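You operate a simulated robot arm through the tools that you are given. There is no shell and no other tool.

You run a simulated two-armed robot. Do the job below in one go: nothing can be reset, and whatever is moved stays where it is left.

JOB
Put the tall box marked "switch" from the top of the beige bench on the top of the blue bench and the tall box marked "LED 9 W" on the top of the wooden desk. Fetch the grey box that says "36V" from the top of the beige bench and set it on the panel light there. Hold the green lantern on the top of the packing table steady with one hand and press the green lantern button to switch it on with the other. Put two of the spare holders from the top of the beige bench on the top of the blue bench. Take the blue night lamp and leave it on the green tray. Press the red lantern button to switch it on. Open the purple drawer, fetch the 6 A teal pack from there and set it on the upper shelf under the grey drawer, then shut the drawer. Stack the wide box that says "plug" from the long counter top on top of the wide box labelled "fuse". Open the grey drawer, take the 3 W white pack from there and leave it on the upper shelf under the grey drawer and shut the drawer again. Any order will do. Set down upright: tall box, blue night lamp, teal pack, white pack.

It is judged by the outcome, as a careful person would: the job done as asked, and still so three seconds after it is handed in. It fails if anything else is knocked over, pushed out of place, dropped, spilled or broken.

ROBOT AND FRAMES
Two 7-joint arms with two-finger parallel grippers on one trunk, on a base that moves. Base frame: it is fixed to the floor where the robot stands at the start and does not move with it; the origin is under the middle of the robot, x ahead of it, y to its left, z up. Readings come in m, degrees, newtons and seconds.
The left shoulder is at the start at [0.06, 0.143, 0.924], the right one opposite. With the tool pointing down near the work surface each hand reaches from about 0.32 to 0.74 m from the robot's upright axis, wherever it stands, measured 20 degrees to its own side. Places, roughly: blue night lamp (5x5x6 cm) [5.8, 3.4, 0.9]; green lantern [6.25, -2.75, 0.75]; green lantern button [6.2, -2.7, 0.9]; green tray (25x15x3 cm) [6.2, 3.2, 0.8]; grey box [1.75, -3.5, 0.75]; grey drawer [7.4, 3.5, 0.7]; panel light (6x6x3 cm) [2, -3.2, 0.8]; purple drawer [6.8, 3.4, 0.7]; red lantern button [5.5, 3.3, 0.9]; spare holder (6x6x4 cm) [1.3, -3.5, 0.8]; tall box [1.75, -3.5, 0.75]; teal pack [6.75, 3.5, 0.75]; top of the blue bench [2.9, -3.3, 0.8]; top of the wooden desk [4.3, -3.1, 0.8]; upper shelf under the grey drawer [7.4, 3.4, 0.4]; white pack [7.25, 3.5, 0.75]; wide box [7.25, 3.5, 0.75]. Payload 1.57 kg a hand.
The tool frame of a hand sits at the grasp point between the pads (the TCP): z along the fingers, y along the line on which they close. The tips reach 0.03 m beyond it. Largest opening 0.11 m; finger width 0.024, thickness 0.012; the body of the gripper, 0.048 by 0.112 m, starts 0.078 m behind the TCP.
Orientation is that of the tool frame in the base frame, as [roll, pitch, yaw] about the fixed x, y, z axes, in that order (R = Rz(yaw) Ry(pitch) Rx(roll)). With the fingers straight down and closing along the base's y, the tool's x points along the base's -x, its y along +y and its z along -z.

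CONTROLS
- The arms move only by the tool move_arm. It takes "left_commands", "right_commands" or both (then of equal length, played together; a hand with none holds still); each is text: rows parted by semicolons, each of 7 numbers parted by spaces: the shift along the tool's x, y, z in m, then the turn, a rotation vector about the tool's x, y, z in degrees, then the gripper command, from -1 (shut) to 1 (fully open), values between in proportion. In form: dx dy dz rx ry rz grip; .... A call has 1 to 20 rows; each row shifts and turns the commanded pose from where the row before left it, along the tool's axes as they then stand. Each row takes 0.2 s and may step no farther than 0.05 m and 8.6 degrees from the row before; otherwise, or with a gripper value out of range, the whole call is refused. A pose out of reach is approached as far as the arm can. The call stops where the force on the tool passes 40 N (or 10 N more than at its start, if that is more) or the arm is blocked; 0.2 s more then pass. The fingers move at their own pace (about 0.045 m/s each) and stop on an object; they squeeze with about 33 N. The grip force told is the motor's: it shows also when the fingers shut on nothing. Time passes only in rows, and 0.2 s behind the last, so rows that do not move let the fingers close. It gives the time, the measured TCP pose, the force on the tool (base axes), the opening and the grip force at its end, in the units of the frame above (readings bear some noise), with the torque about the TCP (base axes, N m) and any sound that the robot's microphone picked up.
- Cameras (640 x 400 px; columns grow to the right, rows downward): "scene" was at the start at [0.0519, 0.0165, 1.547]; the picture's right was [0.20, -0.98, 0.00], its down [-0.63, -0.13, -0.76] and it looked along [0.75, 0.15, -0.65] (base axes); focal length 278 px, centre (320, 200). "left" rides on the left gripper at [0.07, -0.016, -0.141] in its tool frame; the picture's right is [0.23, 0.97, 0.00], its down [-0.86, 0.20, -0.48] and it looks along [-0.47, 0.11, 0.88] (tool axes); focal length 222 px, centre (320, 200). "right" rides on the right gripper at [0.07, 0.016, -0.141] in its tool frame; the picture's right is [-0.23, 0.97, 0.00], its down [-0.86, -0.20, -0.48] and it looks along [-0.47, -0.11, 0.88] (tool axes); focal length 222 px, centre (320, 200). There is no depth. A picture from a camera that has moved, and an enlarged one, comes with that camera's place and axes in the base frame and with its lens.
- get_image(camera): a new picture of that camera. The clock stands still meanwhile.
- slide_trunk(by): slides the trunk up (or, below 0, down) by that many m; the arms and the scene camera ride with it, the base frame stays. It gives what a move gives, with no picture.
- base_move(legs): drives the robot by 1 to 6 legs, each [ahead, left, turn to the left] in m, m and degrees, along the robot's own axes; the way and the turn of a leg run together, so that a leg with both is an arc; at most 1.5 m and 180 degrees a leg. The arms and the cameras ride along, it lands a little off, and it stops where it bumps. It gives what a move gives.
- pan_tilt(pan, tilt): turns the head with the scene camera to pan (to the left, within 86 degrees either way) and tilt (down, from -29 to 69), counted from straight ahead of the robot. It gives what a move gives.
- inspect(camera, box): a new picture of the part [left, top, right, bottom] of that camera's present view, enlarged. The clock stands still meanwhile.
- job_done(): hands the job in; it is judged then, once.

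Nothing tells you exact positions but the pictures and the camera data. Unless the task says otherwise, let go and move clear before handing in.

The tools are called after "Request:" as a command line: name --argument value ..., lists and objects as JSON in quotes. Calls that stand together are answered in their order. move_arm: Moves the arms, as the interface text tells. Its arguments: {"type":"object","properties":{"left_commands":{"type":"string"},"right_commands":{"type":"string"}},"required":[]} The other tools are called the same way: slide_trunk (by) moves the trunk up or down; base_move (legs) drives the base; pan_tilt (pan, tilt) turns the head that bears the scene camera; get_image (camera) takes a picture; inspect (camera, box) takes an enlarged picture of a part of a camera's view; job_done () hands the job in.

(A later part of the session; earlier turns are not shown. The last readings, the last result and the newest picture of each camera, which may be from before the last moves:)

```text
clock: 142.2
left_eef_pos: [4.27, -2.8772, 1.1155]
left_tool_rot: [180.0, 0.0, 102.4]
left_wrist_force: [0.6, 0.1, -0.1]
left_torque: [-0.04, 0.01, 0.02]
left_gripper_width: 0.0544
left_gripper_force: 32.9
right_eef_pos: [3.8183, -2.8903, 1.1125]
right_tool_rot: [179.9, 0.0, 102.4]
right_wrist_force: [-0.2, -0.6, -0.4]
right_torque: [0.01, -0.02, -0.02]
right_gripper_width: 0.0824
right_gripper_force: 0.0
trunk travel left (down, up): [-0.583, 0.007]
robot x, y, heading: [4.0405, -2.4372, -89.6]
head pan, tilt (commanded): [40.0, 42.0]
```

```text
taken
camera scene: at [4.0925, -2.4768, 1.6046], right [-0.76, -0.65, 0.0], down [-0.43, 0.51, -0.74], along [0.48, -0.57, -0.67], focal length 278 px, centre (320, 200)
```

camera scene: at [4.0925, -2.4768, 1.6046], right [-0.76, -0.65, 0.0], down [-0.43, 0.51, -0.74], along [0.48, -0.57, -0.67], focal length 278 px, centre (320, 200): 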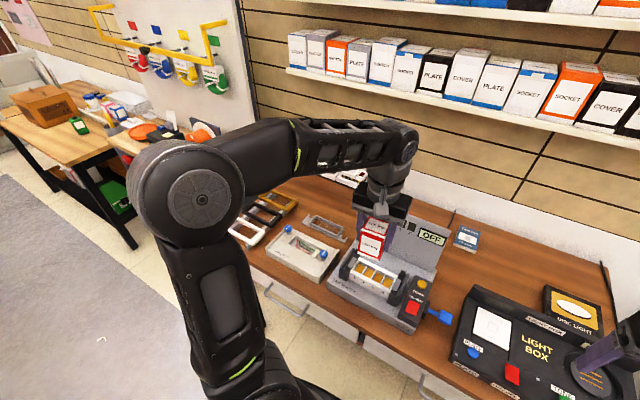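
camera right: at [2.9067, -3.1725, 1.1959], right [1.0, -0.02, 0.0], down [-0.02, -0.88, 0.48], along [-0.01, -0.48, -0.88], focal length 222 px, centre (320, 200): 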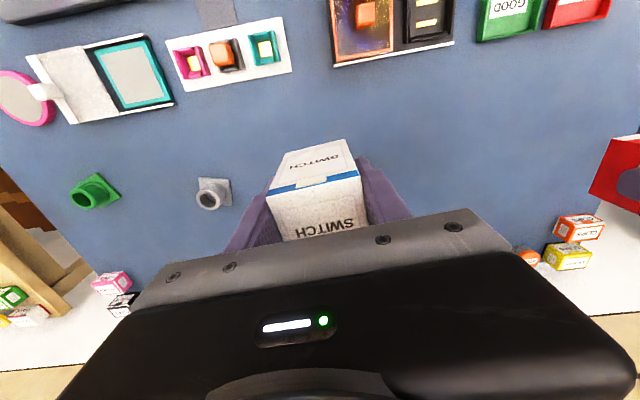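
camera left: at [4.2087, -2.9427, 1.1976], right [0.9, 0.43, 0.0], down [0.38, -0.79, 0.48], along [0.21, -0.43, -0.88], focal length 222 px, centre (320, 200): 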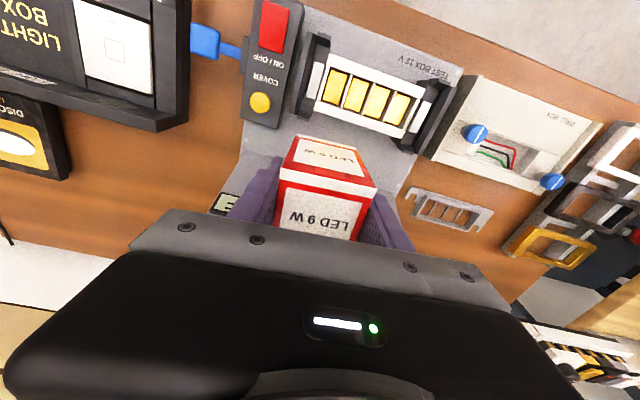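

There is a free patch behind the LIGHT BOX at about (4.05,-3.19). I move the base slightly in and right, then bring the LED 9 W box over it.

Request:
base_move --legs '[[0.11, -0.09, 0]]'

Request:
pan_tilt --pan 0 --tilt 48

Request:
get_image --camera "scene"

```text
clock: 143.5
left_eef_pos: [4.184, -2.9874, 1.1164]
left_tool_rot: [179.9, 0.0, 102.6]
left_wrist_force: [0.2, -0.1, -0.2]
left_torque: [0.02, 0.0, 0.0]
left_gripper_width: 0.0543
left_gripper_force: 33.2
right_eef_pos: [3.7313, -3.0026, 1.1126]
right_tool_rot: [179.9, -0.2, 102.6]
right_wrist_force: [0.3, 0.2, -0.2]
right_torque: [0.01, -0.06, -0.02]
right_gripper_width: 0.0826
right_gripper_force: 0.1
trunk travel left (down, up): [-0.583, 0.007]
robot x, y, heading: [3.95, -2.5527, -89.4]
head pan, tilt (commanded): [40.0, 42.0]
```

```text
clock: 144.6
left_eef_pos: [4.1849, -2.9861, 1.1161]
left_tool_rot: [180.0, 0.0, 102.6]
left_wrist_force: [0.4, 0.9, -1.2]
left_torque: [0.02, 0.01, 0.03]
left_gripper_width: 0.0543
left_gripper_force: 33.0
right_eef_pos: [3.7331, -3.0008, 1.1125]
right_tool_rot: [-180.0, 0.0, 102.7]
right_wrist_force: [-0.7, -0.1, -0.8]
right_torque: [-0.01, 0.02, 0.01]
right_gripper_width: 0.0823
right_gripper_force: 0.1
trunk travel left (down, up): [-0.583, 0.007]
robot x, y, heading: [3.9559, -2.5543, -89.2]
head pan, tilt (commanded): [0.0, 48.0]
```

```text
taken
camera scene: at [3.9523, -2.6024, 1.5961], right [-1.0, -0.01, 0.0], down [-0.01, 0.74, -0.67], along [0.01, -0.67, -0.74], focal length 278 px, centre (320, 200)
```

scene: 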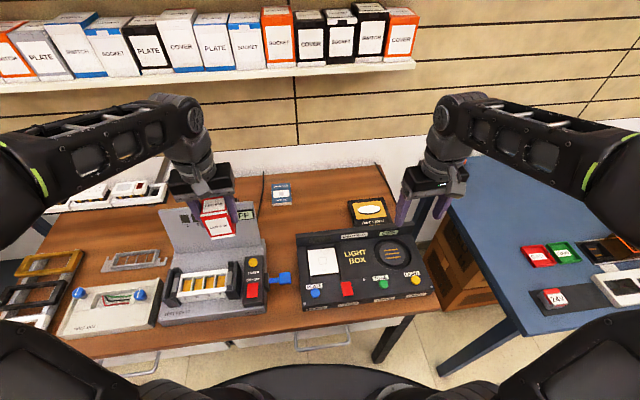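

Request:
move_arm --left_commands "0.0105 -0.047 0 0 0 0 -1; 0.0105 -0.047 0 0 0 0 -1; 0.0105 -0.047 0 0 0 0 -1; -0.0418 -0.0093 0.01 0 0 0 -1; -0.0418 -0.0093 0.015 0 0 0 -1; -0.0418 -0.0093 0.022 0 0 0 -1; -0.0418 -0.0093 0.022 0 0 0 -1; -0.0418 -0.0093 0.022 0 0 0 -1; 0 0 0 0 0 0 -1"

Request:
get_image --camera "scene"

Request:
get_image --camera "left"

```text
clock: 146.6
left_eef_pos: [4.0409, -3.1969, 1.0235]
left_tool_rot: [180.0, 0.0, 102.6]
left_wrist_force: [0.9, 1.0, -0.4]
left_torque: [0.03, 0.01, 0.03]
left_gripper_width: 0.0543
left_gripper_force: 33.0
right_eef_pos: [3.7337, -3.0017, 1.1138]
right_tool_rot: [180.0, -0.1, 102.7]
right_wrist_force: [0.9, 0.4, 0.8]
right_torque: [-0.03, 0.04, -0.01]
right_gripper_width: 0.0823
right_gripper_force: 0.0
trunk travel left (down, up): [-0.583, 0.007]
robot x, y, heading: [3.9507, -2.5533, -89.2]
head pan, tilt (commanded): [0.0, 48.0]
```

```text
taken
camera scene: at [3.9522, -2.6014, 1.5961], right [-1.0, -0.01, 0.0], down [-0.01, 0.74, -0.67], along [0.01, -0.67, -0.74], focal length 278 px, centre (320, 200)
```

scene: 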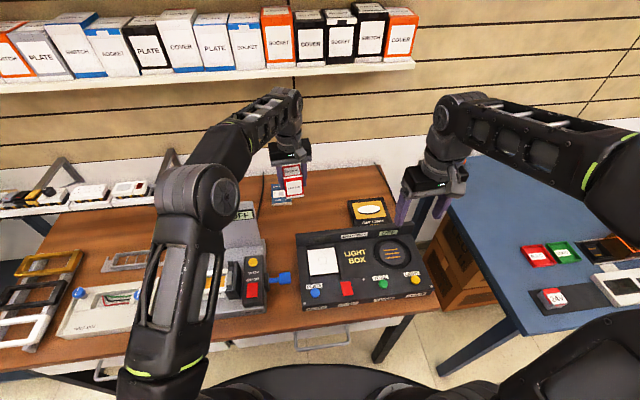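

```text
taken
camera left: at [4.0093, -3.1325, 1.1666], right [0.9, 0.43, 0.0], down [0.38, -0.79, 0.48], along [0.21, -0.43, -0.88], focal length 222 px, centre (320, 200)
```

left: 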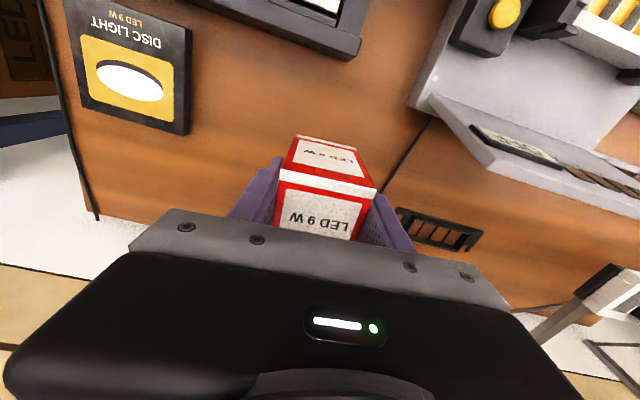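

The patch below is clear (LIGHT BOX behind, lid to the left). Descend in stages.

Request:
move_arm --left_commands "0 0 0.04 0 0 0 -1; 0 0 0.04 0 0 0 -1; 0 0 0.04 0 0 0 -1; 0 0 0.03 0 0 0 -1; 0 0 0 0 0 0 -1"

Request:
get_image --camera "left"

Request:
inspect --camera "scene" --box '[220, 130, 380, 230]'

```text
clock: 147.8
left_eef_pos: [4.0409, -3.1974, 0.8748]
left_tool_rot: [180.0, 0.0, 102.7]
left_wrist_force: [-0.2, 0.5, -1.6]
left_torque: [0.01, 0.02, 0.01]
left_gripper_width: 0.054
left_gripper_force: 33.1
right_eef_pos: [3.7329, -3.0019, 1.1135]
right_tool_rot: [180.0, -0.1, 102.7]
right_wrist_force: [0.4, -0.2, -0.5]
right_torque: [0.02, -0.01, -0.02]
right_gripper_width: 0.0825
right_gripper_force: 0.1
trunk travel left (down, up): [-0.583, 0.007]
robot x, y, heading: [3.9497, -2.5515, -89.4]
head pan, tilt (commanded): [0.0, 48.0]
```

```text
taken
camera left: at [4.0097, -3.1337, 1.0165], right [0.9, 0.44, 0.0], down [0.38, -0.79, 0.48], along [0.21, -0.43, -0.88], focal length 222 px, centre (320, 200)
```

left: 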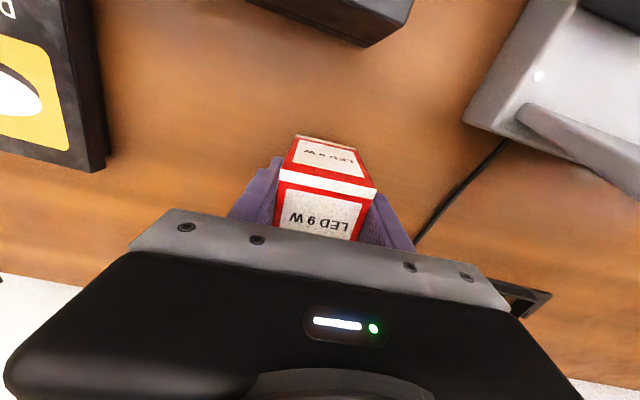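

```text
4.00 times, centred on (300, 180) of scene
camera zoom: at [3.9521, -2.6024, 1.5961], right [-1.0, -0.01, 0.0], down [-0.01, 0.74, -0.67], along [0.01, -0.67, -0.74], focal length 1111 px, centre (400, 280)
```

zoom: 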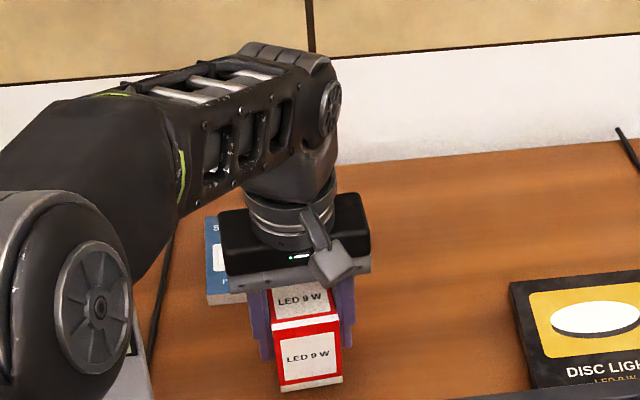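

Request:
move_arm --left_commands "0 0 0.008 0 0 0 -1; 0 0 0.005 0 0 0 -1; 0 0 0 0 0 0 -1"

Request:
move_arm --left_commands "0 0 0.003 0 0 0 -1; 0 0 0 0 0 0 -1"

Request:
move_arm --left_commands "0 0 0.003 0 0 0 -1; 0 0 0 0 0 0 -1"

```text
clock: 148.6
left_eef_pos: [4.0412, -3.1999, 0.8602]
left_tool_rot: [-180.0, -0.1, 102.6]
left_wrist_force: [0.3, -0.5, -1.2]
left_torque: [0.0, 0.03, 0.01]
left_gripper_width: 0.0545
left_gripper_force: 33.1
right_eef_pos: [3.7335, -3.0011, 1.1129]
right_tool_rot: [-180.0, 0.0, 102.7]
right_wrist_force: [0.4, -0.6, -0.3]
right_torque: [-0.01, 0.0, 0.05]
right_gripper_width: 0.0827
right_gripper_force: 0.1
trunk travel left (down, up): [-0.583, 0.007]
robot x, y, heading: [3.9521, -2.5537, -89.4]
head pan, tilt (commanded): [0.0, 48.0]
```

```text
clock: 149.2
left_eef_pos: [4.0403, -3.2, 0.8577]
left_tool_rot: [179.9, 0.1, 102.6]
left_wrist_force: [0.5, 0.3, -1.0]
left_torque: [0.0, 0.0, -0.03]
left_gripper_width: 0.0544
left_gripper_force: 32.8
right_eef_pos: [3.7327, -3.0012, 1.1124]
right_tool_rot: [-180.0, 0.1, 102.7]
right_wrist_force: [-0.7, 0.0, 0.6]
right_torque: [-0.01, 0.0, 0.0]
right_gripper_width: 0.0826
right_gripper_force: 0.1
trunk travel left (down, up): [-0.583, 0.007]
robot x, y, heading: [3.9567, -2.5492, -89.3]
head pan, tilt (commanded): [0.0, 48.0]
```

```text
clock: 149.8
left_eef_pos: [4.0413, -3.2004, 0.8547]
left_tool_rot: [179.9, 0.0, 102.6]
left_wrist_force: [0.0, 0.3, -0.2]
left_torque: [-0.01, 0.03, 0.01]
left_gripper_width: 0.0544
left_gripper_force: 32.6
right_eef_pos: [3.7337, -3.0017, 1.1135]
right_tool_rot: [180.0, 0.0, 102.6]
right_wrist_force: [-0.7, 0.3, 0.5]
right_torque: [0.01, 0.0, -0.02]
right_gripper_width: 0.0826
right_gripper_force: 0.0
trunk travel left (down, up): [-0.583, 0.007]
robot x, y, heading: [3.9537, -2.5513, -89.5]
head pan, tilt (commanded): [0.0, 48.0]
```

Request:
move_arm --left_commands "0 0 0.003 0 0 0 -1; 0 0 0 0 0 0 -1"

Request:
move_arm --left_commands "0 0 0.002 0 0 0 -1; 0 0 0 0 0 0 -1"

```text
clock: 150.4
left_eef_pos: [4.0411, -3.2003, 0.8544]
left_tool_rot: [179.9, 0.3, 102.7]
left_wrist_force: [2.6, 3.6, 23.4]
left_torque: [0.71, -0.08, -0.05]
left_gripper_width: 0.0545
left_gripper_force: 32.8
right_eef_pos: [3.7342, -2.9992, 1.1141]
right_tool_rot: [-179.9, 0.1, 102.7]
right_wrist_force: [-0.6, -0.2, -0.4]
right_torque: [0.01, 0.01, -0.02]
right_gripper_width: 0.0826
right_gripper_force: 0.3
trunk travel left (down, up): [-0.583, 0.007]
robot x, y, heading: [3.9538, -2.5541, -89.1]
head pan, tilt (commanded): [0.0, 48.0]
```

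```text
clock: 151.0
left_eef_pos: [4.0401, -3.2, 0.8535]
left_tool_rot: [-179.9, 0.5, 102.7]
left_wrist_force: [2.9, -0.7, 37.2]
left_torque: [0.07, -0.23, 0.0]
left_gripper_width: 0.0546
left_gripper_force: 32.7
right_eef_pos: [3.7331, -2.9991, 1.1149]
right_tool_rot: [180.0, 0.2, 102.7]
right_wrist_force: [-1.0, 0.7, -0.3]
right_torque: [-0.03, 0.0, 0.02]
right_gripper_width: 0.0823
right_gripper_force: 0.1
trunk travel left (down, up): [-0.583, 0.007]
robot x, y, heading: [3.9531, -2.5499, -89.3]
head pan, tilt (commanded): [0.0, 48.0]
```

LED 9 W is down on the desk. Release and lift straight up, then retract.

Request:
move_arm --left_commands "0 0 -0.004 0 0 0 -1; 0 0 0 0 0 0 0.2; 0 0 0 0 0 0 0.42; 0 0 0 0 0 0 0.42; 0 0 -0.03 0 0 0 0.42; 0 0 -0.045 0 0 0 0.42; 0 0 -0.045 0 0 0 0.42; 0.01 0 -0.045 0 0 0 0.42; 0.03 0 -0.03 0 0 0 0.42; 0.04 0 -0.02 0 0 0 0.42; 0.04 0 0 0 0 4 0.42; 0.04 0 0 0 0 4 0.42; 0 0 0 0 0 4 0.42"

Request:
get_image --camera "scene"

```text
clock: 153.8
left_eef_pos: [4.0099, -3.0444, 1.0682]
left_tool_rot: [179.8, 0.0, 90.6]
left_wrist_force: [0.4, -0.2, -1.0]
left_torque: [0.01, -0.01, 0.04]
left_gripper_width: 0.0781
left_gripper_force: 0.0
right_eef_pos: [3.7335, -3.0019, 1.1135]
right_tool_rot: [179.9, 0.1, 102.7]
right_wrist_force: [0.3, -0.5, -0.6]
right_torque: [0.0, -0.02, -0.01]
right_gripper_width: 0.0824
right_gripper_force: 0.1
trunk travel left (down, up): [-0.583, 0.007]
robot x, y, heading: [3.9507, -2.5499, -89.3]
head pan, tilt (commanded): [0.0, 48.0]
```

```text
taken
camera scene: at [3.952, -2.6033, 1.596], right [-1.0, -0.01, 0.0], down [-0.01, 0.74, -0.67], along [0.01, -0.67, -0.74], focal length 278 px, centre (320, 200)
```

scene: 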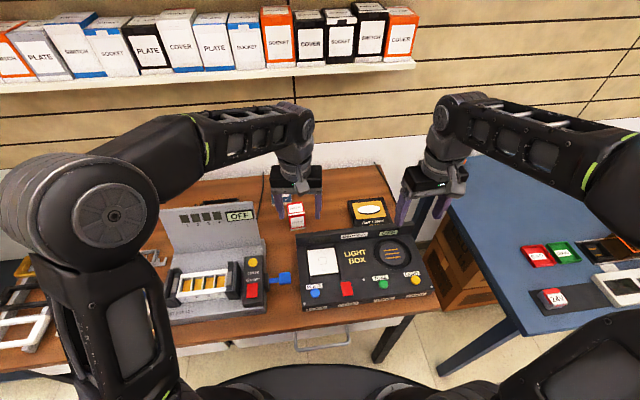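

LED 9 W stands on the desk. Now I retract, back up, and look toward the packing table.

Request:
move_arm --left_commands "0.03 0.03 -0.02 0 0 0 0.42; 0.03 0.03 -0.02 0 0 0 0.42; 0.03 0.03 -0.01 0 0 0 0.42; 0 0.03 0 0 0 0 0.42" --right_commands "0.02 0 0 0 0 6 0.42; 0.02 0 0 0 0 6 0.42; 0.02 0 0 0 0 0 0.42; 0 0 0 0 0 0 0.42"

Request:
base_move --legs '[[-0.35, 0, 0]]'

Request:
pan_tilt --pan 75 --tilt 25

Request:
get_image --camera "scene"

```text
clock: 154.8
left_eef_pos: [4.1299, -2.9541, 1.1195]
left_tool_rot: [-180.0, -0.1, 90.5]
left_wrist_force: [0.3, -0.5, -0.3]
left_torque: [0.02, 0.01, 0.02]
left_gripper_width: 0.0782
left_gripper_force: 0.0
right_eef_pos: [3.7266, -2.944, 1.1136]
right_tool_rot: [180.0, -0.1, 90.7]
right_wrist_force: [-0.3, 0.3, -0.6]
right_torque: [0.06, -0.07, 0.03]
right_gripper_width: 0.0782
right_gripper_force: 0.0
trunk travel left (down, up): [-0.583, 0.007]
robot x, y, heading: [3.9525, -2.5552, -89.7]
head pan, tilt (commanded): [0.0, 48.0]
```

```text
clock: 157.1
left_eef_pos: [4.1221, -2.5984, 1.1209]
left_tool_rot: [-180.0, 0.0, 90.2]
left_wrist_force: [-0.3, -0.1, -0.5]
left_torque: [-0.01, 0.02, 0.0]
left_gripper_width: 0.0781
left_gripper_force: 0.0
right_eef_pos: [3.7218, -2.5861, 1.1141]
right_tool_rot: [179.9, 0.0, 90.3]
right_wrist_force: [-0.8, 0.4, -0.6]
right_torque: [-0.01, -0.03, -0.03]
right_gripper_width: 0.0779
right_gripper_force: 0.1
trunk travel left (down, up): [-0.583, 0.007]
robot x, y, heading: [3.9459, -2.1947, -89.9]
head pan, tilt (commanded): [0.0, 48.0]
```

```text
clock: 158.6
left_eef_pos: [4.1228, -2.5989, 1.1201]
left_tool_rot: [-179.9, 0.0, 90.2]
left_wrist_force: [-0.2, 0.7, 0.3]
left_torque: [0.0, 0.0, 0.02]
left_gripper_width: 0.078
left_gripper_force: 0.0
right_eef_pos: [3.7221, -2.5847, 1.1144]
right_tool_rot: [-180.0, -0.1, 90.2]
right_wrist_force: [0.0, -0.1, 0.8]
right_torque: [-0.01, 0.0, 0.01]
right_gripper_width: 0.0781
right_gripper_force: 0.0
trunk travel left (down, up): [-0.583, 0.007]
robot x, y, heading: [3.9511, -2.1987, -89.9]
head pan, tilt (commanded): [75.0, 25.0]
```

```text
taken
camera scene: at [4.0382, -2.1922, 1.6308], right [-0.26, -0.97, 0.0], down [-0.41, 0.11, -0.91], along [0.88, -0.23, -0.42], focal length 278 px, centre (320, 200)
```

scene: 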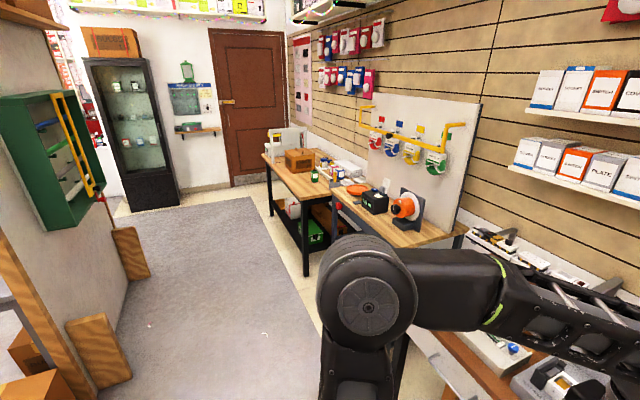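

Request:
inspect --camera "scene" --box '[240, 100, 440, 225]'

```text
3.20 times, centred on (340, 162) of scene
camera zoom: at [4.0382, -2.1922, 1.6308], right [-0.26, -0.97, 0.0], down [-0.41, 0.11, -0.91], along [0.88, -0.23, -0.42], focal length 889 px, centre (256, 320)
```

zoom: 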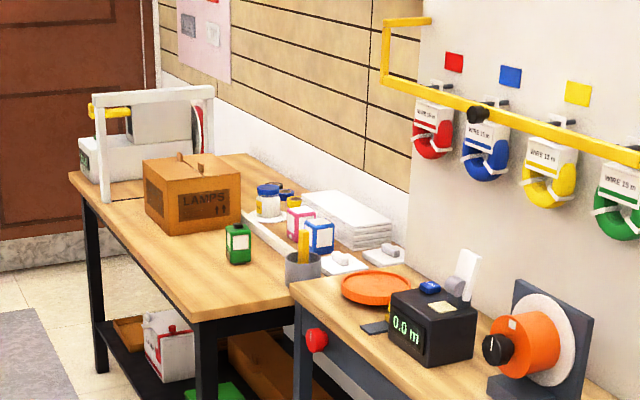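

I can see the packing table with a small green lantern at about (6.13,-2.69). I drive left along the corridor to face it.

Request:
base_move --legs '[[0.03, 0.75, 0], [0.0, 0.75, 0], [0.0, 0.65, 0]]'

Request:
pan_tilt --pan 0 --tilt 40

Request:
get_image --camera "scene"

```text
clock: 169.4
left_eef_pos: [6.2566, -2.6276, 1.1209]
left_tool_rot: [179.9, 0.0, 90.2]
left_wrist_force: [0.3, -0.4, -0.5]
left_torque: [0.0, 0.02, 0.01]
left_gripper_width: 0.0779
left_gripper_force: 0.1
right_eef_pos: [5.8534, -2.6134, 1.1128]
right_tool_rot: [180.0, 0.0, 90.3]
right_wrist_force: [0.1, -0.1, 0.1]
right_torque: [0.02, 0.02, -0.01]
right_gripper_width: 0.0781
right_gripper_force: 0.1
trunk travel left (down, up): [-0.583, 0.007]
robot x, y, heading: [6.0832, -2.2237, -89.8]
head pan, tilt (commanded): [75.0, 25.0]
```

```text
clock: 170.9
left_eef_pos: [6.2557, -2.6282, 1.1206]
left_tool_rot: [-180.0, 0.0, 90.2]
left_wrist_force: [-0.6, -1.4, 0.8]
left_torque: [0.0, 0.0, 0.04]
left_gripper_width: 0.0779
left_gripper_force: 0.0
right_eef_pos: [5.8531, -2.6141, 1.1137]
right_tool_rot: [-180.0, 0.0, 90.2]
right_wrist_force: [-1.0, 0.0, 0.7]
right_torque: [-0.02, -0.01, 0.03]
right_gripper_width: 0.078
right_gripper_force: 0.1
trunk travel left (down, up): [-0.583, 0.007]
robot x, y, heading: [6.0831, -2.2241, -90.0]
head pan, tilt (commanded): [0.0, 40.0]
```

```text
taken
camera scene: at [6.0821, -2.282, 1.6075], right [-1.0, 0.0, 0.0], down [0.0, 0.64, -0.77], along [0.0, -0.77, -0.64], focal length 278 px, centre (320, 200)
```

scene: 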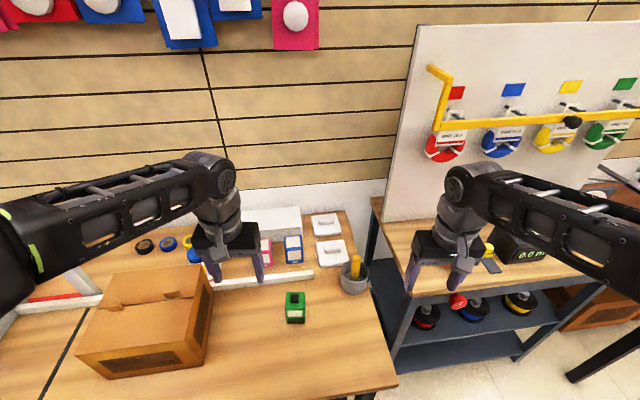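

Request:
inspect --camera "scene" --box '[255, 260, 335, 340]'

Request:
get_image --camera "left"

Request:
get_image --camera "right"

```text
5.00 times, centred on (295, 300) of scene
camera zoom: at [6.0821, -2.282, 1.6075], right [-1.0, 0.0, 0.0], down [0.0, 0.64, -0.77], along [0.0, -0.77, -0.64], focal length 1389 px, centre (445, -300)
```

zoom: 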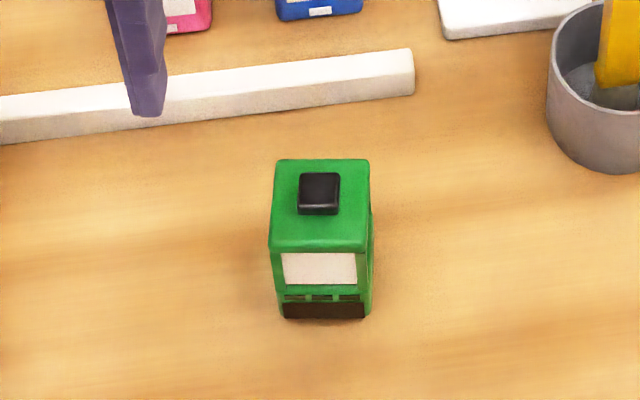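

```text
taken
camera left: at [6.2389, -2.5582, 1.2628], right [0.97, 0.23, 0.0], down [0.2, -0.85, 0.48], along [0.11, -0.47, -0.88], focal length 222 px, centre (320, 200)
```

left: 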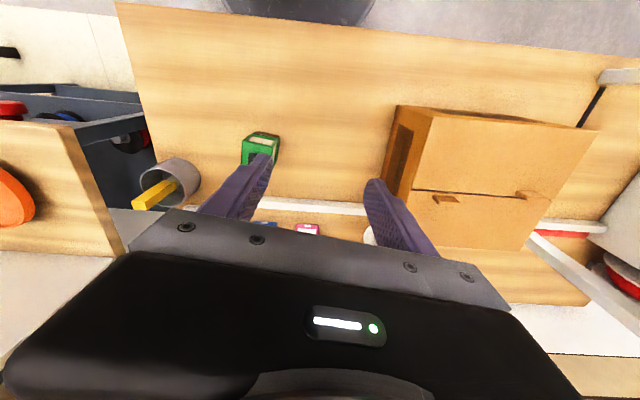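

```text
taken
camera right: at [5.8694, -2.5439, 1.2553], right [0.97, -0.22, 0.0], down [-0.2, -0.86, 0.48], along [-0.11, -0.47, -0.88], focal length 222 px, centre (320, 200)
```

right: 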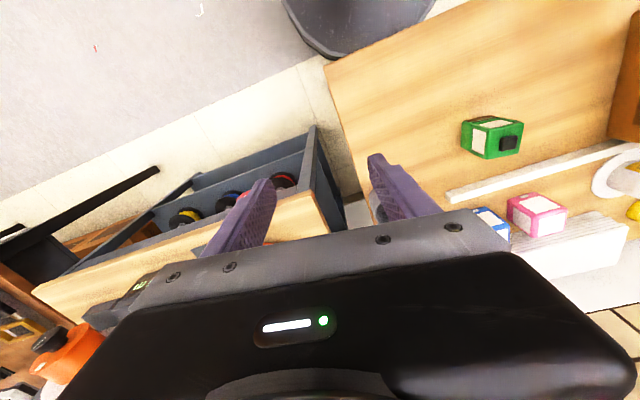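

The lantern is a 5.5 cm green cube-like box, centre about (6.152,-2.704), with a black button on top (z≈0.89). I'll hold it with the left hand tilted 45° from the front and press with the right from above; first I centre the base and back off 10 cm.

Request:
base_move --legs '[[-0.1, 0.07, 0]]'

Request:
move_arm --left_commands "0.01 -0.02 0 0 -7.5 0 0.7; 0 -0.02 0 0 -7.5 0 0.7; 0 -0.02 0 0 -7.5 0 0.7; 0 -0.02 0 0 -7.5 0 0.7; 0 -0.02 0 0 -7.5 0 0.7; 0 0 0 0 -7.5 0 0.7; 0 0 0 0 0 0 0.7"

Request:
get_image --camera "scene"

Request:
get_image --camera "left"

```text
clock: 172.1
left_eef_pos: [6.3249, -2.5254, 1.1203]
left_tool_rot: [180.0, 0.1, 90.3]
left_wrist_force: [0.2, 1.0, 0.9]
left_torque: [0.01, 0.02, -0.02]
left_gripper_width: 0.0781
left_gripper_force: 0.0
right_eef_pos: [5.9237, -2.5131, 1.1154]
right_tool_rot: [180.0, 0.0, 90.5]
right_wrist_force: [0.2, 0.6, -0.3]
right_torque: [0.01, 0.01, -0.01]
right_gripper_width: 0.0781
right_gripper_force: 0.1
trunk travel left (down, up): [-0.583, 0.007]
robot x, y, heading: [6.1486, -2.1245, -89.9]
head pan, tilt (commanded): [0.0, 40.0]
```

```text
clock: 173.7
left_eef_pos: [6.2244, -2.5183, 1.1189]
left_tool_rot: [-180.0, 45.2, 90.2]
left_wrist_force: [-0.4, -0.1, 0.0]
left_torque: [0.0, 0.01, -0.01]
left_gripper_width: 0.0936
left_gripper_force: 0.1
right_eef_pos: [5.9233, -2.5128, 1.1145]
right_tool_rot: [179.9, 0.0, 90.4]
right_wrist_force: [1.1, -0.7, -0.1]
right_torque: [0.01, -0.02, -0.01]
right_gripper_width: 0.0781
right_gripper_force: 0.1
trunk travel left (down, up): [-0.583, 0.007]
robot x, y, heading: [6.1502, -2.1256, -89.7]
head pan, tilt (commanded): [0.0, 40.0]
```

```text
taken
camera scene: at [6.1505, -2.1814, 1.6075], right [-1.0, -0.01, 0.0], down [0.0, 0.64, -0.77], along [0.0, -0.77, -0.64], focal length 278 px, centre (320, 200)
```

scene: 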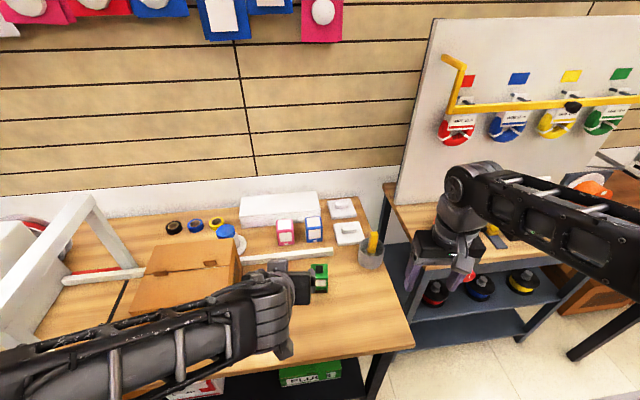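

```text
taken
camera left: at [6.2082, -2.3685, 1.1711], right [0.97, 0.17, -0.16], down [0.2, -0.26, 0.94], along [0.11, -0.95, -0.29], focal length 222 px, centre (320, 200)
```

left: 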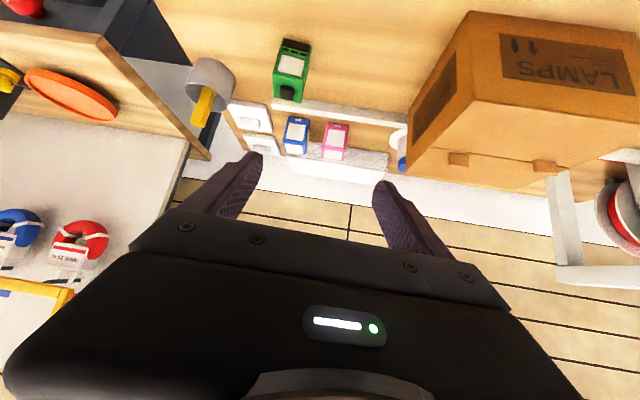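

The button is confirmed at (6.155,-2.704). Left hand moves to a pre-grasp pose along its 45° axis.

Request:
move_arm --left_commands "0.0129 -0.0142 0.0375 0 0 0 0.7; 0.0129 -0.0142 0.0375 0 0 0 0.7; 0.0129 -0.0142 0.0375 0 0 0 0.7; 0.0129 -0.0142 0.0375 0 0 0 0.7; 0.0129 -0.0142 0.0375 0 0 0 0.7; 0 0 0 0 0 0 0.7"

Request:
get_image --camera "left"

Request:
inspect --camera "scene" --box '[240, 220, 400, 320]'

Request:
get_image --camera "right"

```text
clock: 175.1
left_eef_pos: [6.1519, -2.6019, 0.9415]
left_tool_rot: [180.0, 45.1, 90.3]
left_wrist_force: [-0.2, 0.6, 0.3]
left_torque: [0.02, -0.03, 0.0]
left_gripper_width: 0.0936
left_gripper_force: 0.1
right_eef_pos: [5.9237, -2.5132, 1.1138]
right_tool_rot: [179.9, 0.0, 90.3]
right_wrist_force: [-0.4, -0.5, -0.5]
right_torque: [-0.01, 0.02, -0.02]
right_gripper_width: 0.0781
right_gripper_force: 0.0
trunk travel left (down, up): [-0.583, 0.007]
robot x, y, heading: [6.153, -2.1282, -89.7]
head pan, tilt (commanded): [0.0, 40.0]
```

```text
taken
camera left: at [6.1357, -2.454, 0.9931], right [0.97, 0.17, -0.16], down [0.2, -0.26, 0.94], along [0.11, -0.95, -0.29], focal length 222 px, centre (320, 200)
```

left: 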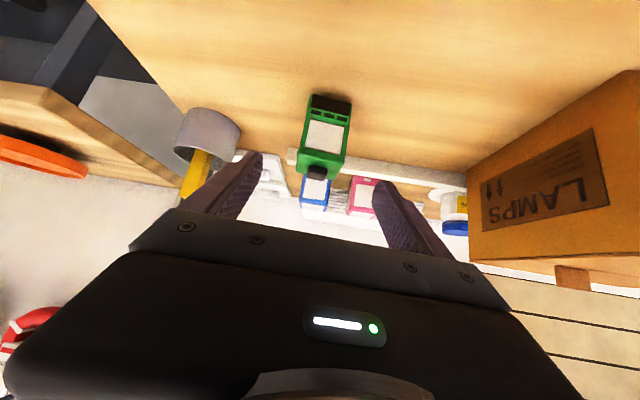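

```text
4.00 times, centred on (320, 270) of scene
camera zoom: at [6.151, -2.1802, 1.6076], right [-1.0, -0.01, 0.0], down [0.0, 0.64, -0.77], along [0.0, -0.77, -0.64], focal length 1111 px, centre (320, -80)
```

zoom: 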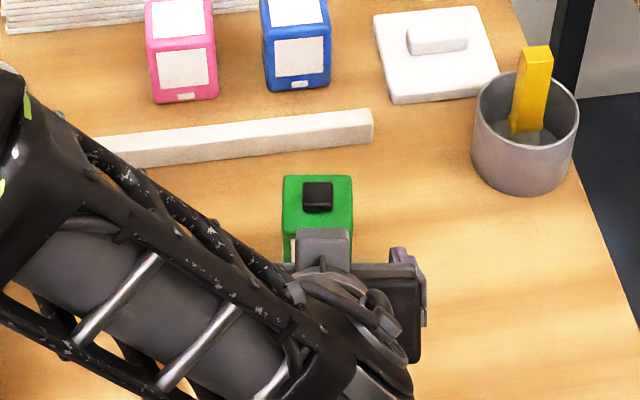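

```text
taken
camera right: at [5.9388, -2.4428, 1.2555], right [0.98, -0.22, 0.0], down [-0.19, -0.86, 0.48], along [-0.11, -0.47, -0.88], focal length 222 px, centre (320, 200)
```

right: 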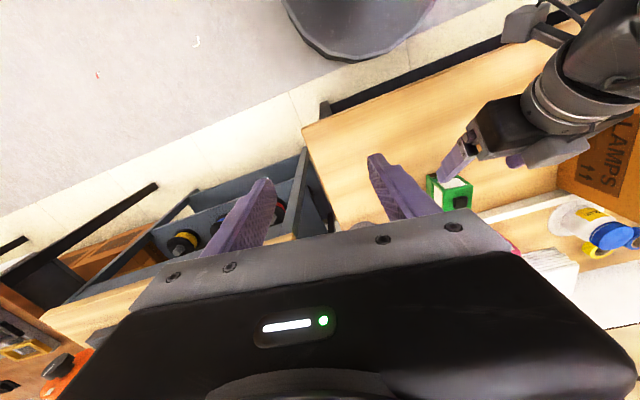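

Well aligned. I slide the left gripper in along its axis.

Request:
move_arm --left_commands "0 0.001 0.045 0 0 0 0.7; 0 0 0.045 0 0 0 0.7; 0 0 0.04 0 0 0 0.7; 0 0 0.01 0 0 0 0.7; 0 0 0 0 0 0 0.7"

Request:
get_image --camera "left"

Request:
inspect --camera "scene" --box '[240, 220, 400, 320]'

```text
clock: 176.3
left_eef_pos: [6.1561, -2.7027, 0.8418]
left_tool_rot: [180.0, 45.1, 90.4]
left_wrist_force: [0.5, 0.3, -0.2]
left_torque: [0.03, 0.0, 0.02]
left_gripper_width: 0.0935
left_gripper_force: 0.0
right_eef_pos: [5.9224, -2.514, 1.1144]
right_tool_rot: [-180.0, 0.0, 90.3]
right_wrist_force: [0.4, -0.7, -0.9]
right_torque: [0.02, -0.01, -0.02]
right_gripper_width: 0.078
right_gripper_force: 0.1
trunk travel left (down, up): [-0.583, 0.007]
robot x, y, heading: [6.1507, -2.1285, -89.9]
head pan, tilt (commanded): [0.0, 40.0]
```

```text
taken
camera left: at [6.1381, -2.5544, 0.8939], right [0.97, 0.17, -0.16], down [0.2, -0.27, 0.94], along [0.11, -0.95, -0.29], focal length 222 px, centre (320, 200)
```

left: 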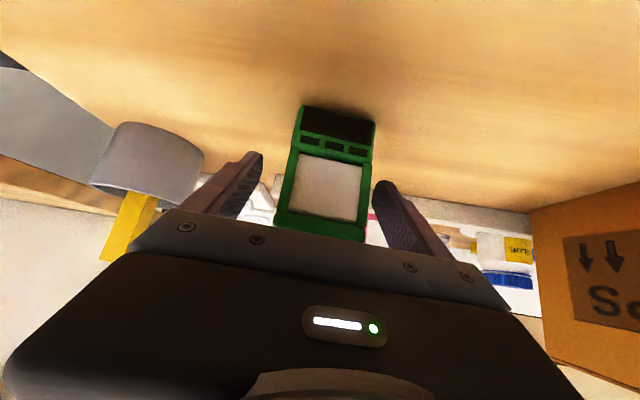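

```text
4.00 times, centred on (320, 270) of scene
camera zoom: at [6.1507, -2.1813, 1.6075], right [-1.0, -0.01, 0.0], down [0.0, 0.64, -0.77], along [0.0, -0.77, -0.64], focal length 1111 px, centre (320, -80)
```

zoom: 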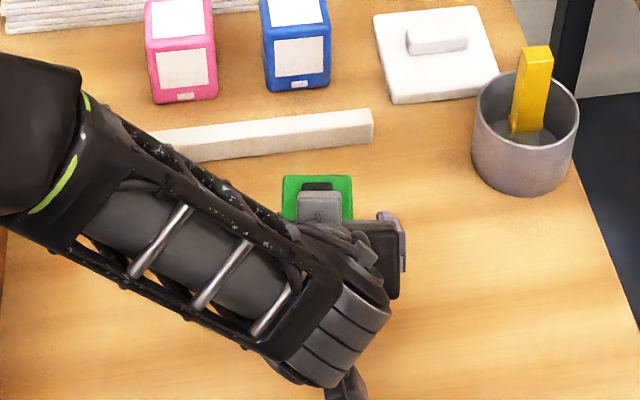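

The lantern sits between the left fingers. I close the left gripper to hold it steady.

Request:
move_arm --left_commands "0 -0.002 0 0 0 0 0.3; 0 0 0 0 0 0 0; 0 0 0 0 0 0 -0.2; 0 0 0 0 0 0 -0.4; 0 0 0 0 0 0 -0.4; 0 0 0 0 0 0 -0.4"

Request:
get_image --camera "left"

Request:
inspect --camera "right" --box '[380, 60, 640, 222]'

```text
clock: 177.7
left_eef_pos: [6.1546, -2.7023, 0.8424]
left_tool_rot: [179.9, 45.0, 90.3]
left_wrist_force: [1.8, -0.3, 1.1]
left_torque: [-0.09, 0.01, 0.03]
left_gripper_width: 0.0561
left_gripper_force: 32.7
right_eef_pos: [5.9237, -2.513, 1.1134]
right_tool_rot: [-180.0, 0.1, 90.3]
right_wrist_force: [0.7, 0.3, 0.4]
right_torque: [-0.01, -0.03, 0.0]
right_gripper_width: 0.0781
right_gripper_force: 0.0
trunk travel left (down, up): [-0.583, 0.007]
robot x, y, heading: [6.1495, -2.1241, -90.0]
head pan, tilt (commanded): [0.0, 40.0]
```

```text
taken
camera left: at [6.1365, -2.5542, 0.8943], right [0.97, 0.17, -0.16], down [0.2, -0.27, 0.94], along [0.11, -0.95, -0.29], focal length 222 px, centre (320, 200)
```

left: 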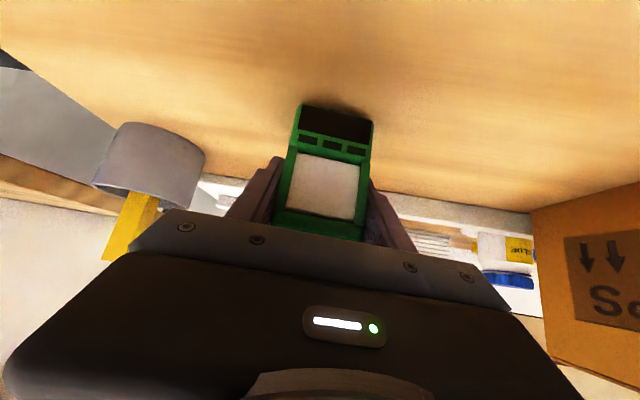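

```text
2.46 times, centred on (510, 141) of right
camera zoom: at [5.9386, -2.4436, 1.2552], right [0.98, -0.22, 0.0], down [-0.19, -0.86, 0.48], along [-0.11, -0.47, -0.88], focal length 547 px, centre (-148, 345)
```

zoom: 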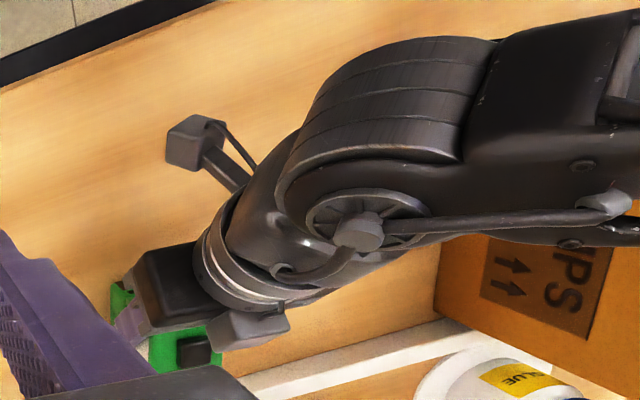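

The lantern is held firmly. Now I close the right gripper and bring it over the button from the right side, above the left hand's parts.

Request:
move_arm --right_commands "-0.039 0 0.01 0 0 0 -1; -0.039 0 0.01 0 0 0 -1; -0.039 0 0.01 0 0 0 -1; -0.039 0 0.01 0 0 0 -1; -0.039 0 0.01 0 0 0 -1; 0 0.045 0 0 0 0 -1; 0 0.045 0 0 0 0 -1; 0 0 0 0 0 0 -1" --left_commands "0 0 0 0 0 0 -0.4; 0 0 0 0 0 0 -0.4; 0 0 0 0 0 0 -0.4; 0 0 0 0 0 0 -0.4; 0 0 0 0 0 0 -0.4; 0 0 0 0 0 0 -0.4; 0 0 0 0 0 0 -0.4; 0 0 0 0 0 0 -0.4"

Request:
get_image --camera "right"

Request:
get_image --camera "scene"

```text
clock: 179.5
left_eef_pos: [6.1539, -2.7034, 0.8428]
left_tool_rot: [180.0, 45.1, 90.3]
left_wrist_force: [0.3, -0.4, -0.2]
left_torque: [0.0, 0.03, -0.03]
left_gripper_width: 0.0558
left_gripper_force: 33.1
right_eef_pos: [6.014, -2.7096, 1.0624]
right_tool_rot: [180.0, 0.0, 90.4]
right_wrist_force: [-0.1, -0.3, 0.0]
right_torque: [0.0, 0.02, 0.0]
right_gripper_width: 0.0002
right_gripper_force: 21.0
trunk travel left (down, up): [-0.583, 0.007]
robot x, y, heading: [6.151, -2.1277, -89.8]
head pan, tilt (commanded): [0.0, 40.0]
```

```text
taken
camera right: at [6.0297, -2.6394, 1.2048], right [0.98, -0.22, 0.0], down [-0.19, -0.86, 0.48], along [-0.11, -0.47, -0.88], focal length 222 px, centre (320, 200)
```

right: 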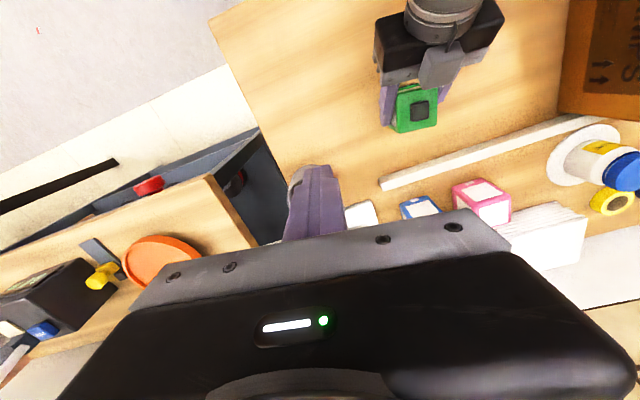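

```text
taken
camera scene: at [6.1504, -2.1812, 1.6075], right [-1.0, -0.01, 0.0], down [0.0, 0.64, -0.77], along [0.0, -0.77, -0.64], focal length 278 px, centre (320, 200)
```

scene: 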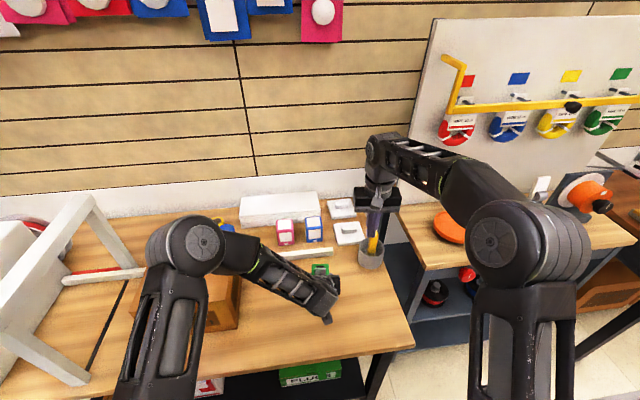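

Button centre is at (6.151,-2.706) with ~2 cm clearance to the left hand's bracket. I move the right fingers over it and descend to just above.

Request:
move_arm --right_commands "0 0.046 0 0 0 0 -1; 0 0.046 0 0 0 0 -1; 0 0.045 0 0 0 0 -1; 0 0 0.045 0 0 0 -1; 0 0 0.045 0 0 0 -1; 0 0 0.03 0 0 0 -1; 0 0 0 0 0 0 -1" --left_commands "0 0 0 0 0 0 -0.4; 0 0 0 0 0 0 -0.4; 0 0 0 0 0 0 -0.4; 0 0 0 0 0 0 -0.4; 0 0 0 0 0 0 -0.4; 0 0 0 0 0 0 -0.4; 0 0 0 0 0 0 -0.4"

Request:
get_image --camera "right"

Request:
inspect --camera "scene" --box '[260, 220, 380, 310]'

```text
clock: 181.1
left_eef_pos: [6.1547, -2.7025, 0.8423]
left_tool_rot: [179.9, 45.0, 90.3]
left_wrist_force: [-0.6, 0.0, 0.5]
left_torque: [-0.02, 0.13, -0.02]
left_gripper_width: 0.0559
left_gripper_force: 32.4
right_eef_pos: [6.1518, -2.7063, 0.9441]
right_tool_rot: [179.9, 0.0, 90.4]
right_wrist_force: [0.4, -0.5, -0.9]
right_torque: [0.05, 0.02, -0.01]
right_gripper_width: 0.0001
right_gripper_force: 21.3
trunk travel left (down, up): [-0.583, 0.007]
robot x, y, heading: [6.1486, -2.1253, -89.6]
head pan, tilt (commanded): [0.0, 40.0]
```

```text
taken
camera right: at [6.1661, -2.6373, 1.0856], right [0.98, -0.22, 0.0], down [-0.19, -0.86, 0.48], along [-0.11, -0.47, -0.88], focal length 222 px, centre (320, 200)
```

right: 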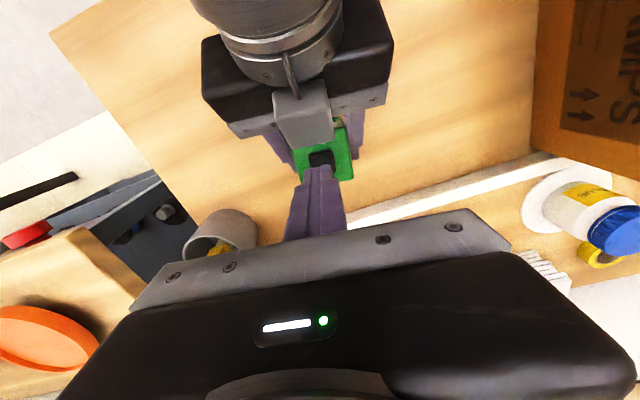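

```text
4.44 times, centred on (320, 265) of scene
camera zoom: at [6.1506, -2.1813, 1.6075], right [-1.0, -0.01, 0.0], down [0.0, 0.64, -0.77], along [0.0, -0.77, -0.64], focal length 1235 px, centre (320, -89)
```

zoom: 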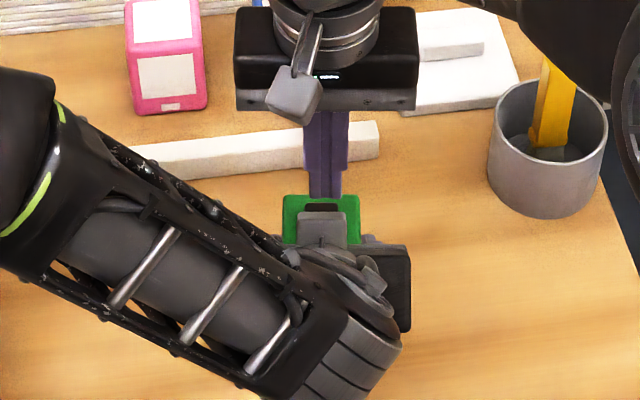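

Request:
move_arm --right_commands "0 0 0.015 0 0 0 -1; 0 0 0.005 0 0 0 -1; 0 0 0 0 0 0 -1"

Request:
get_image --camera "right"

```text
clock: 181.9
left_eef_pos: [6.1535, -2.7033, 0.8414]
left_tool_rot: [179.9, 45.1, 90.3]
left_wrist_force: [-0.2, -0.1, 1.0]
left_torque: [0.01, 0.07, -0.02]
left_gripper_width: 0.0557
left_gripper_force: 33.0
right_eef_pos: [6.1499, -2.7069, 0.9229]
right_tool_rot: [180.0, 0.0, 90.4]
right_wrist_force: [0.6, -0.2, -0.2]
right_torque: [-0.02, 0.0, -0.01]
right_gripper_width: 0.0
right_gripper_force: 21.1
trunk travel left (down, up): [-0.583, 0.007]
robot x, y, heading: [6.1496, -2.1273, -89.7]
head pan, tilt (commanded): [0.0, 40.0]
```

```text
taken
camera right: at [6.166, -2.6371, 1.0649], right [0.98, -0.22, 0.0], down [-0.19, -0.86, 0.48], along [-0.11, -0.47, -0.88], focal length 222 px, centre (320, 200)
```

right: 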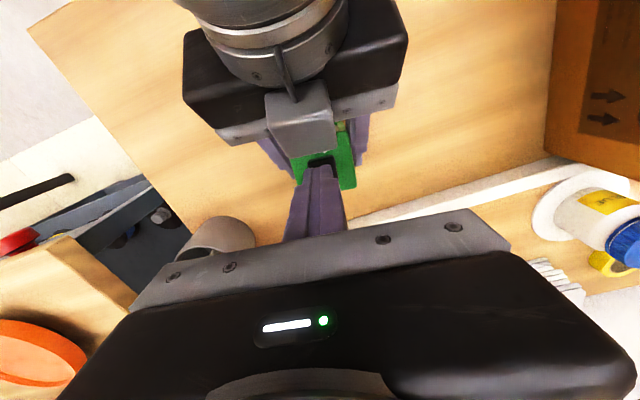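

Request:
move_arm --right_commands "0 0 0.004 0 0 0 -1; 0 0 0 0 0 0 -1"

Request:
move_arm --right_commands "0 0 0.003 0 0 0 -1; 0 0 0 0 0 0 -1"

Request:
move_arm --right_commands "0 0 0.003 0 0 0 -1; 0 0 0 0 0 0 -1"

```text
clock: 182.5
left_eef_pos: [6.1535, -2.7036, 0.8436]
left_tool_rot: [179.9, 45.0, 90.4]
left_wrist_force: [0.6, 0.9, 0.0]
left_torque: [-0.03, 0.05, 0.0]
left_gripper_width: 0.0558
left_gripper_force: 32.5
right_eef_pos: [6.1512, -2.7073, 0.919]
right_tool_rot: [180.0, 0.0, 90.4]
right_wrist_force: [0.5, 0.0, 0.4]
right_torque: [0.03, 0.01, 0.0]
right_gripper_width: 0.0
right_gripper_force: 21.2
trunk travel left (down, up): [-0.583, 0.007]
robot x, y, heading: [6.1542, -2.1262, -89.8]
head pan, tilt (commanded): [0.0, 40.0]
```

```text
clock: 183.1
left_eef_pos: [6.1537, -2.703, 0.8426]
left_tool_rot: [179.9, 45.0, 90.3]
left_wrist_force: [-1.4, 0.5, 0.3]
left_torque: [0.0, 0.04, -0.02]
left_gripper_width: 0.0557
left_gripper_force: 33.0
right_eef_pos: [6.1517, -2.7068, 0.9186]
right_tool_rot: [-179.9, 0.0, 90.5]
right_wrist_force: [0.6, -0.6, 0.4]
right_torque: [-0.02, 0.02, -0.02]
right_gripper_width: 0.0
right_gripper_force: 21.7
trunk travel left (down, up): [-0.583, 0.007]
robot x, y, heading: [6.1529, -2.1256, -89.6]
head pan, tilt (commanded): [0.0, 40.0]
```

```text
clock: 183.7
left_eef_pos: [6.1546, -2.7039, 0.8424]
left_tool_rot: [179.8, 45.0, 90.4]
left_wrist_force: [0.0, 0.0, 0.2]
left_torque: [-0.07, 0.12, -0.01]
left_gripper_width: 0.0557
left_gripper_force: 33.1
right_eef_pos: [6.1517, -2.7066, 0.9142]
right_tool_rot: [180.0, 0.1, 90.4]
right_wrist_force: [-0.4, -0.9, 0.7]
right_torque: [-0.02, 0.02, -0.02]
right_gripper_width: 0.0
right_gripper_force: 21.6
trunk travel left (down, up): [-0.583, 0.007]
robot x, y, heading: [6.1513, -2.1279, -89.7]
head pan, tilt (commanded): [0.0, 40.0]
```

Request:
move_arm --right_commands "0 0 0.003 0 0 0 -1; 0 0 0 0 0 0 -1"

Request:
move_arm --right_commands "0 0 0.003 0 0 0 -1; 0 0 0 0 0 0 -1"

Request:
get_image --camera "right"

```text
clock: 184.3
left_eef_pos: [6.1521, -2.703, 0.8424]
left_tool_rot: [179.8, 45.1, 90.2]
left_wrist_force: [-0.3, -1.6, 0.4]
left_torque: [0.01, 0.18, -0.01]
left_gripper_width: 0.0558
left_gripper_force: 32.7
right_eef_pos: [6.1521, -2.7069, 0.9105]
right_tool_rot: [-180.0, 0.1, 90.4]
right_wrist_force: [-0.7, 1.7, 4.5]
right_torque: [0.05, 0.01, -0.01]
right_gripper_width: 0.0001
right_gripper_force: 21.3
trunk travel left (down, up): [-0.583, 0.007]
robot x, y, heading: [6.1521, -2.1264, -89.9]
head pan, tilt (commanded): [0.0, 40.0]
heard: click
```

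```text
clock: 184.9
left_eef_pos: [6.1542, -2.7023, 0.8425]
left_tool_rot: [179.9, 45.1, 90.4]
left_wrist_force: [0.5, -5.9, -5.2]
left_torque: [0.02, 0.36, 0.03]
left_gripper_width: 0.0555
left_gripper_force: 33.5
right_eef_pos: [6.1536, -2.7074, 0.9087]
right_tool_rot: [-179.9, 0.1, 90.3]
right_wrist_force: [-2.2, 4.1, 13.4]
right_torque: [0.12, 0.11, -0.03]
right_gripper_width: 0.0
right_gripper_force: 21.0
trunk travel left (down, up): [-0.583, 0.007]
robot x, y, heading: [6.1513, -2.1267, -89.7]
head pan, tilt (commanded): [0.0, 40.0]
```

```text
taken
camera right: at [6.1674, -2.6368, 1.0501], right [0.98, -0.22, 0.0], down [-0.19, -0.86, 0.48], along [-0.11, -0.47, -0.88], focal length 222 px, centre (320, 200)
```

right: 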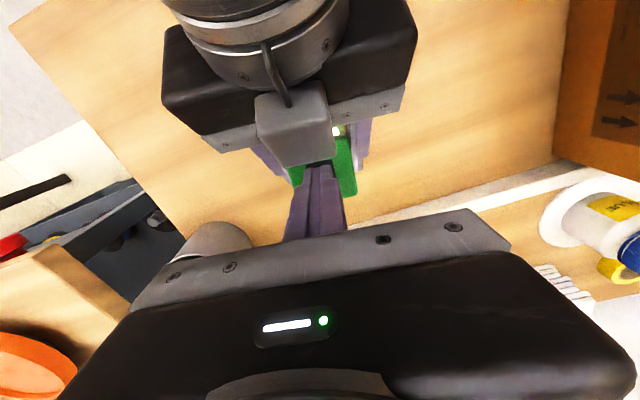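

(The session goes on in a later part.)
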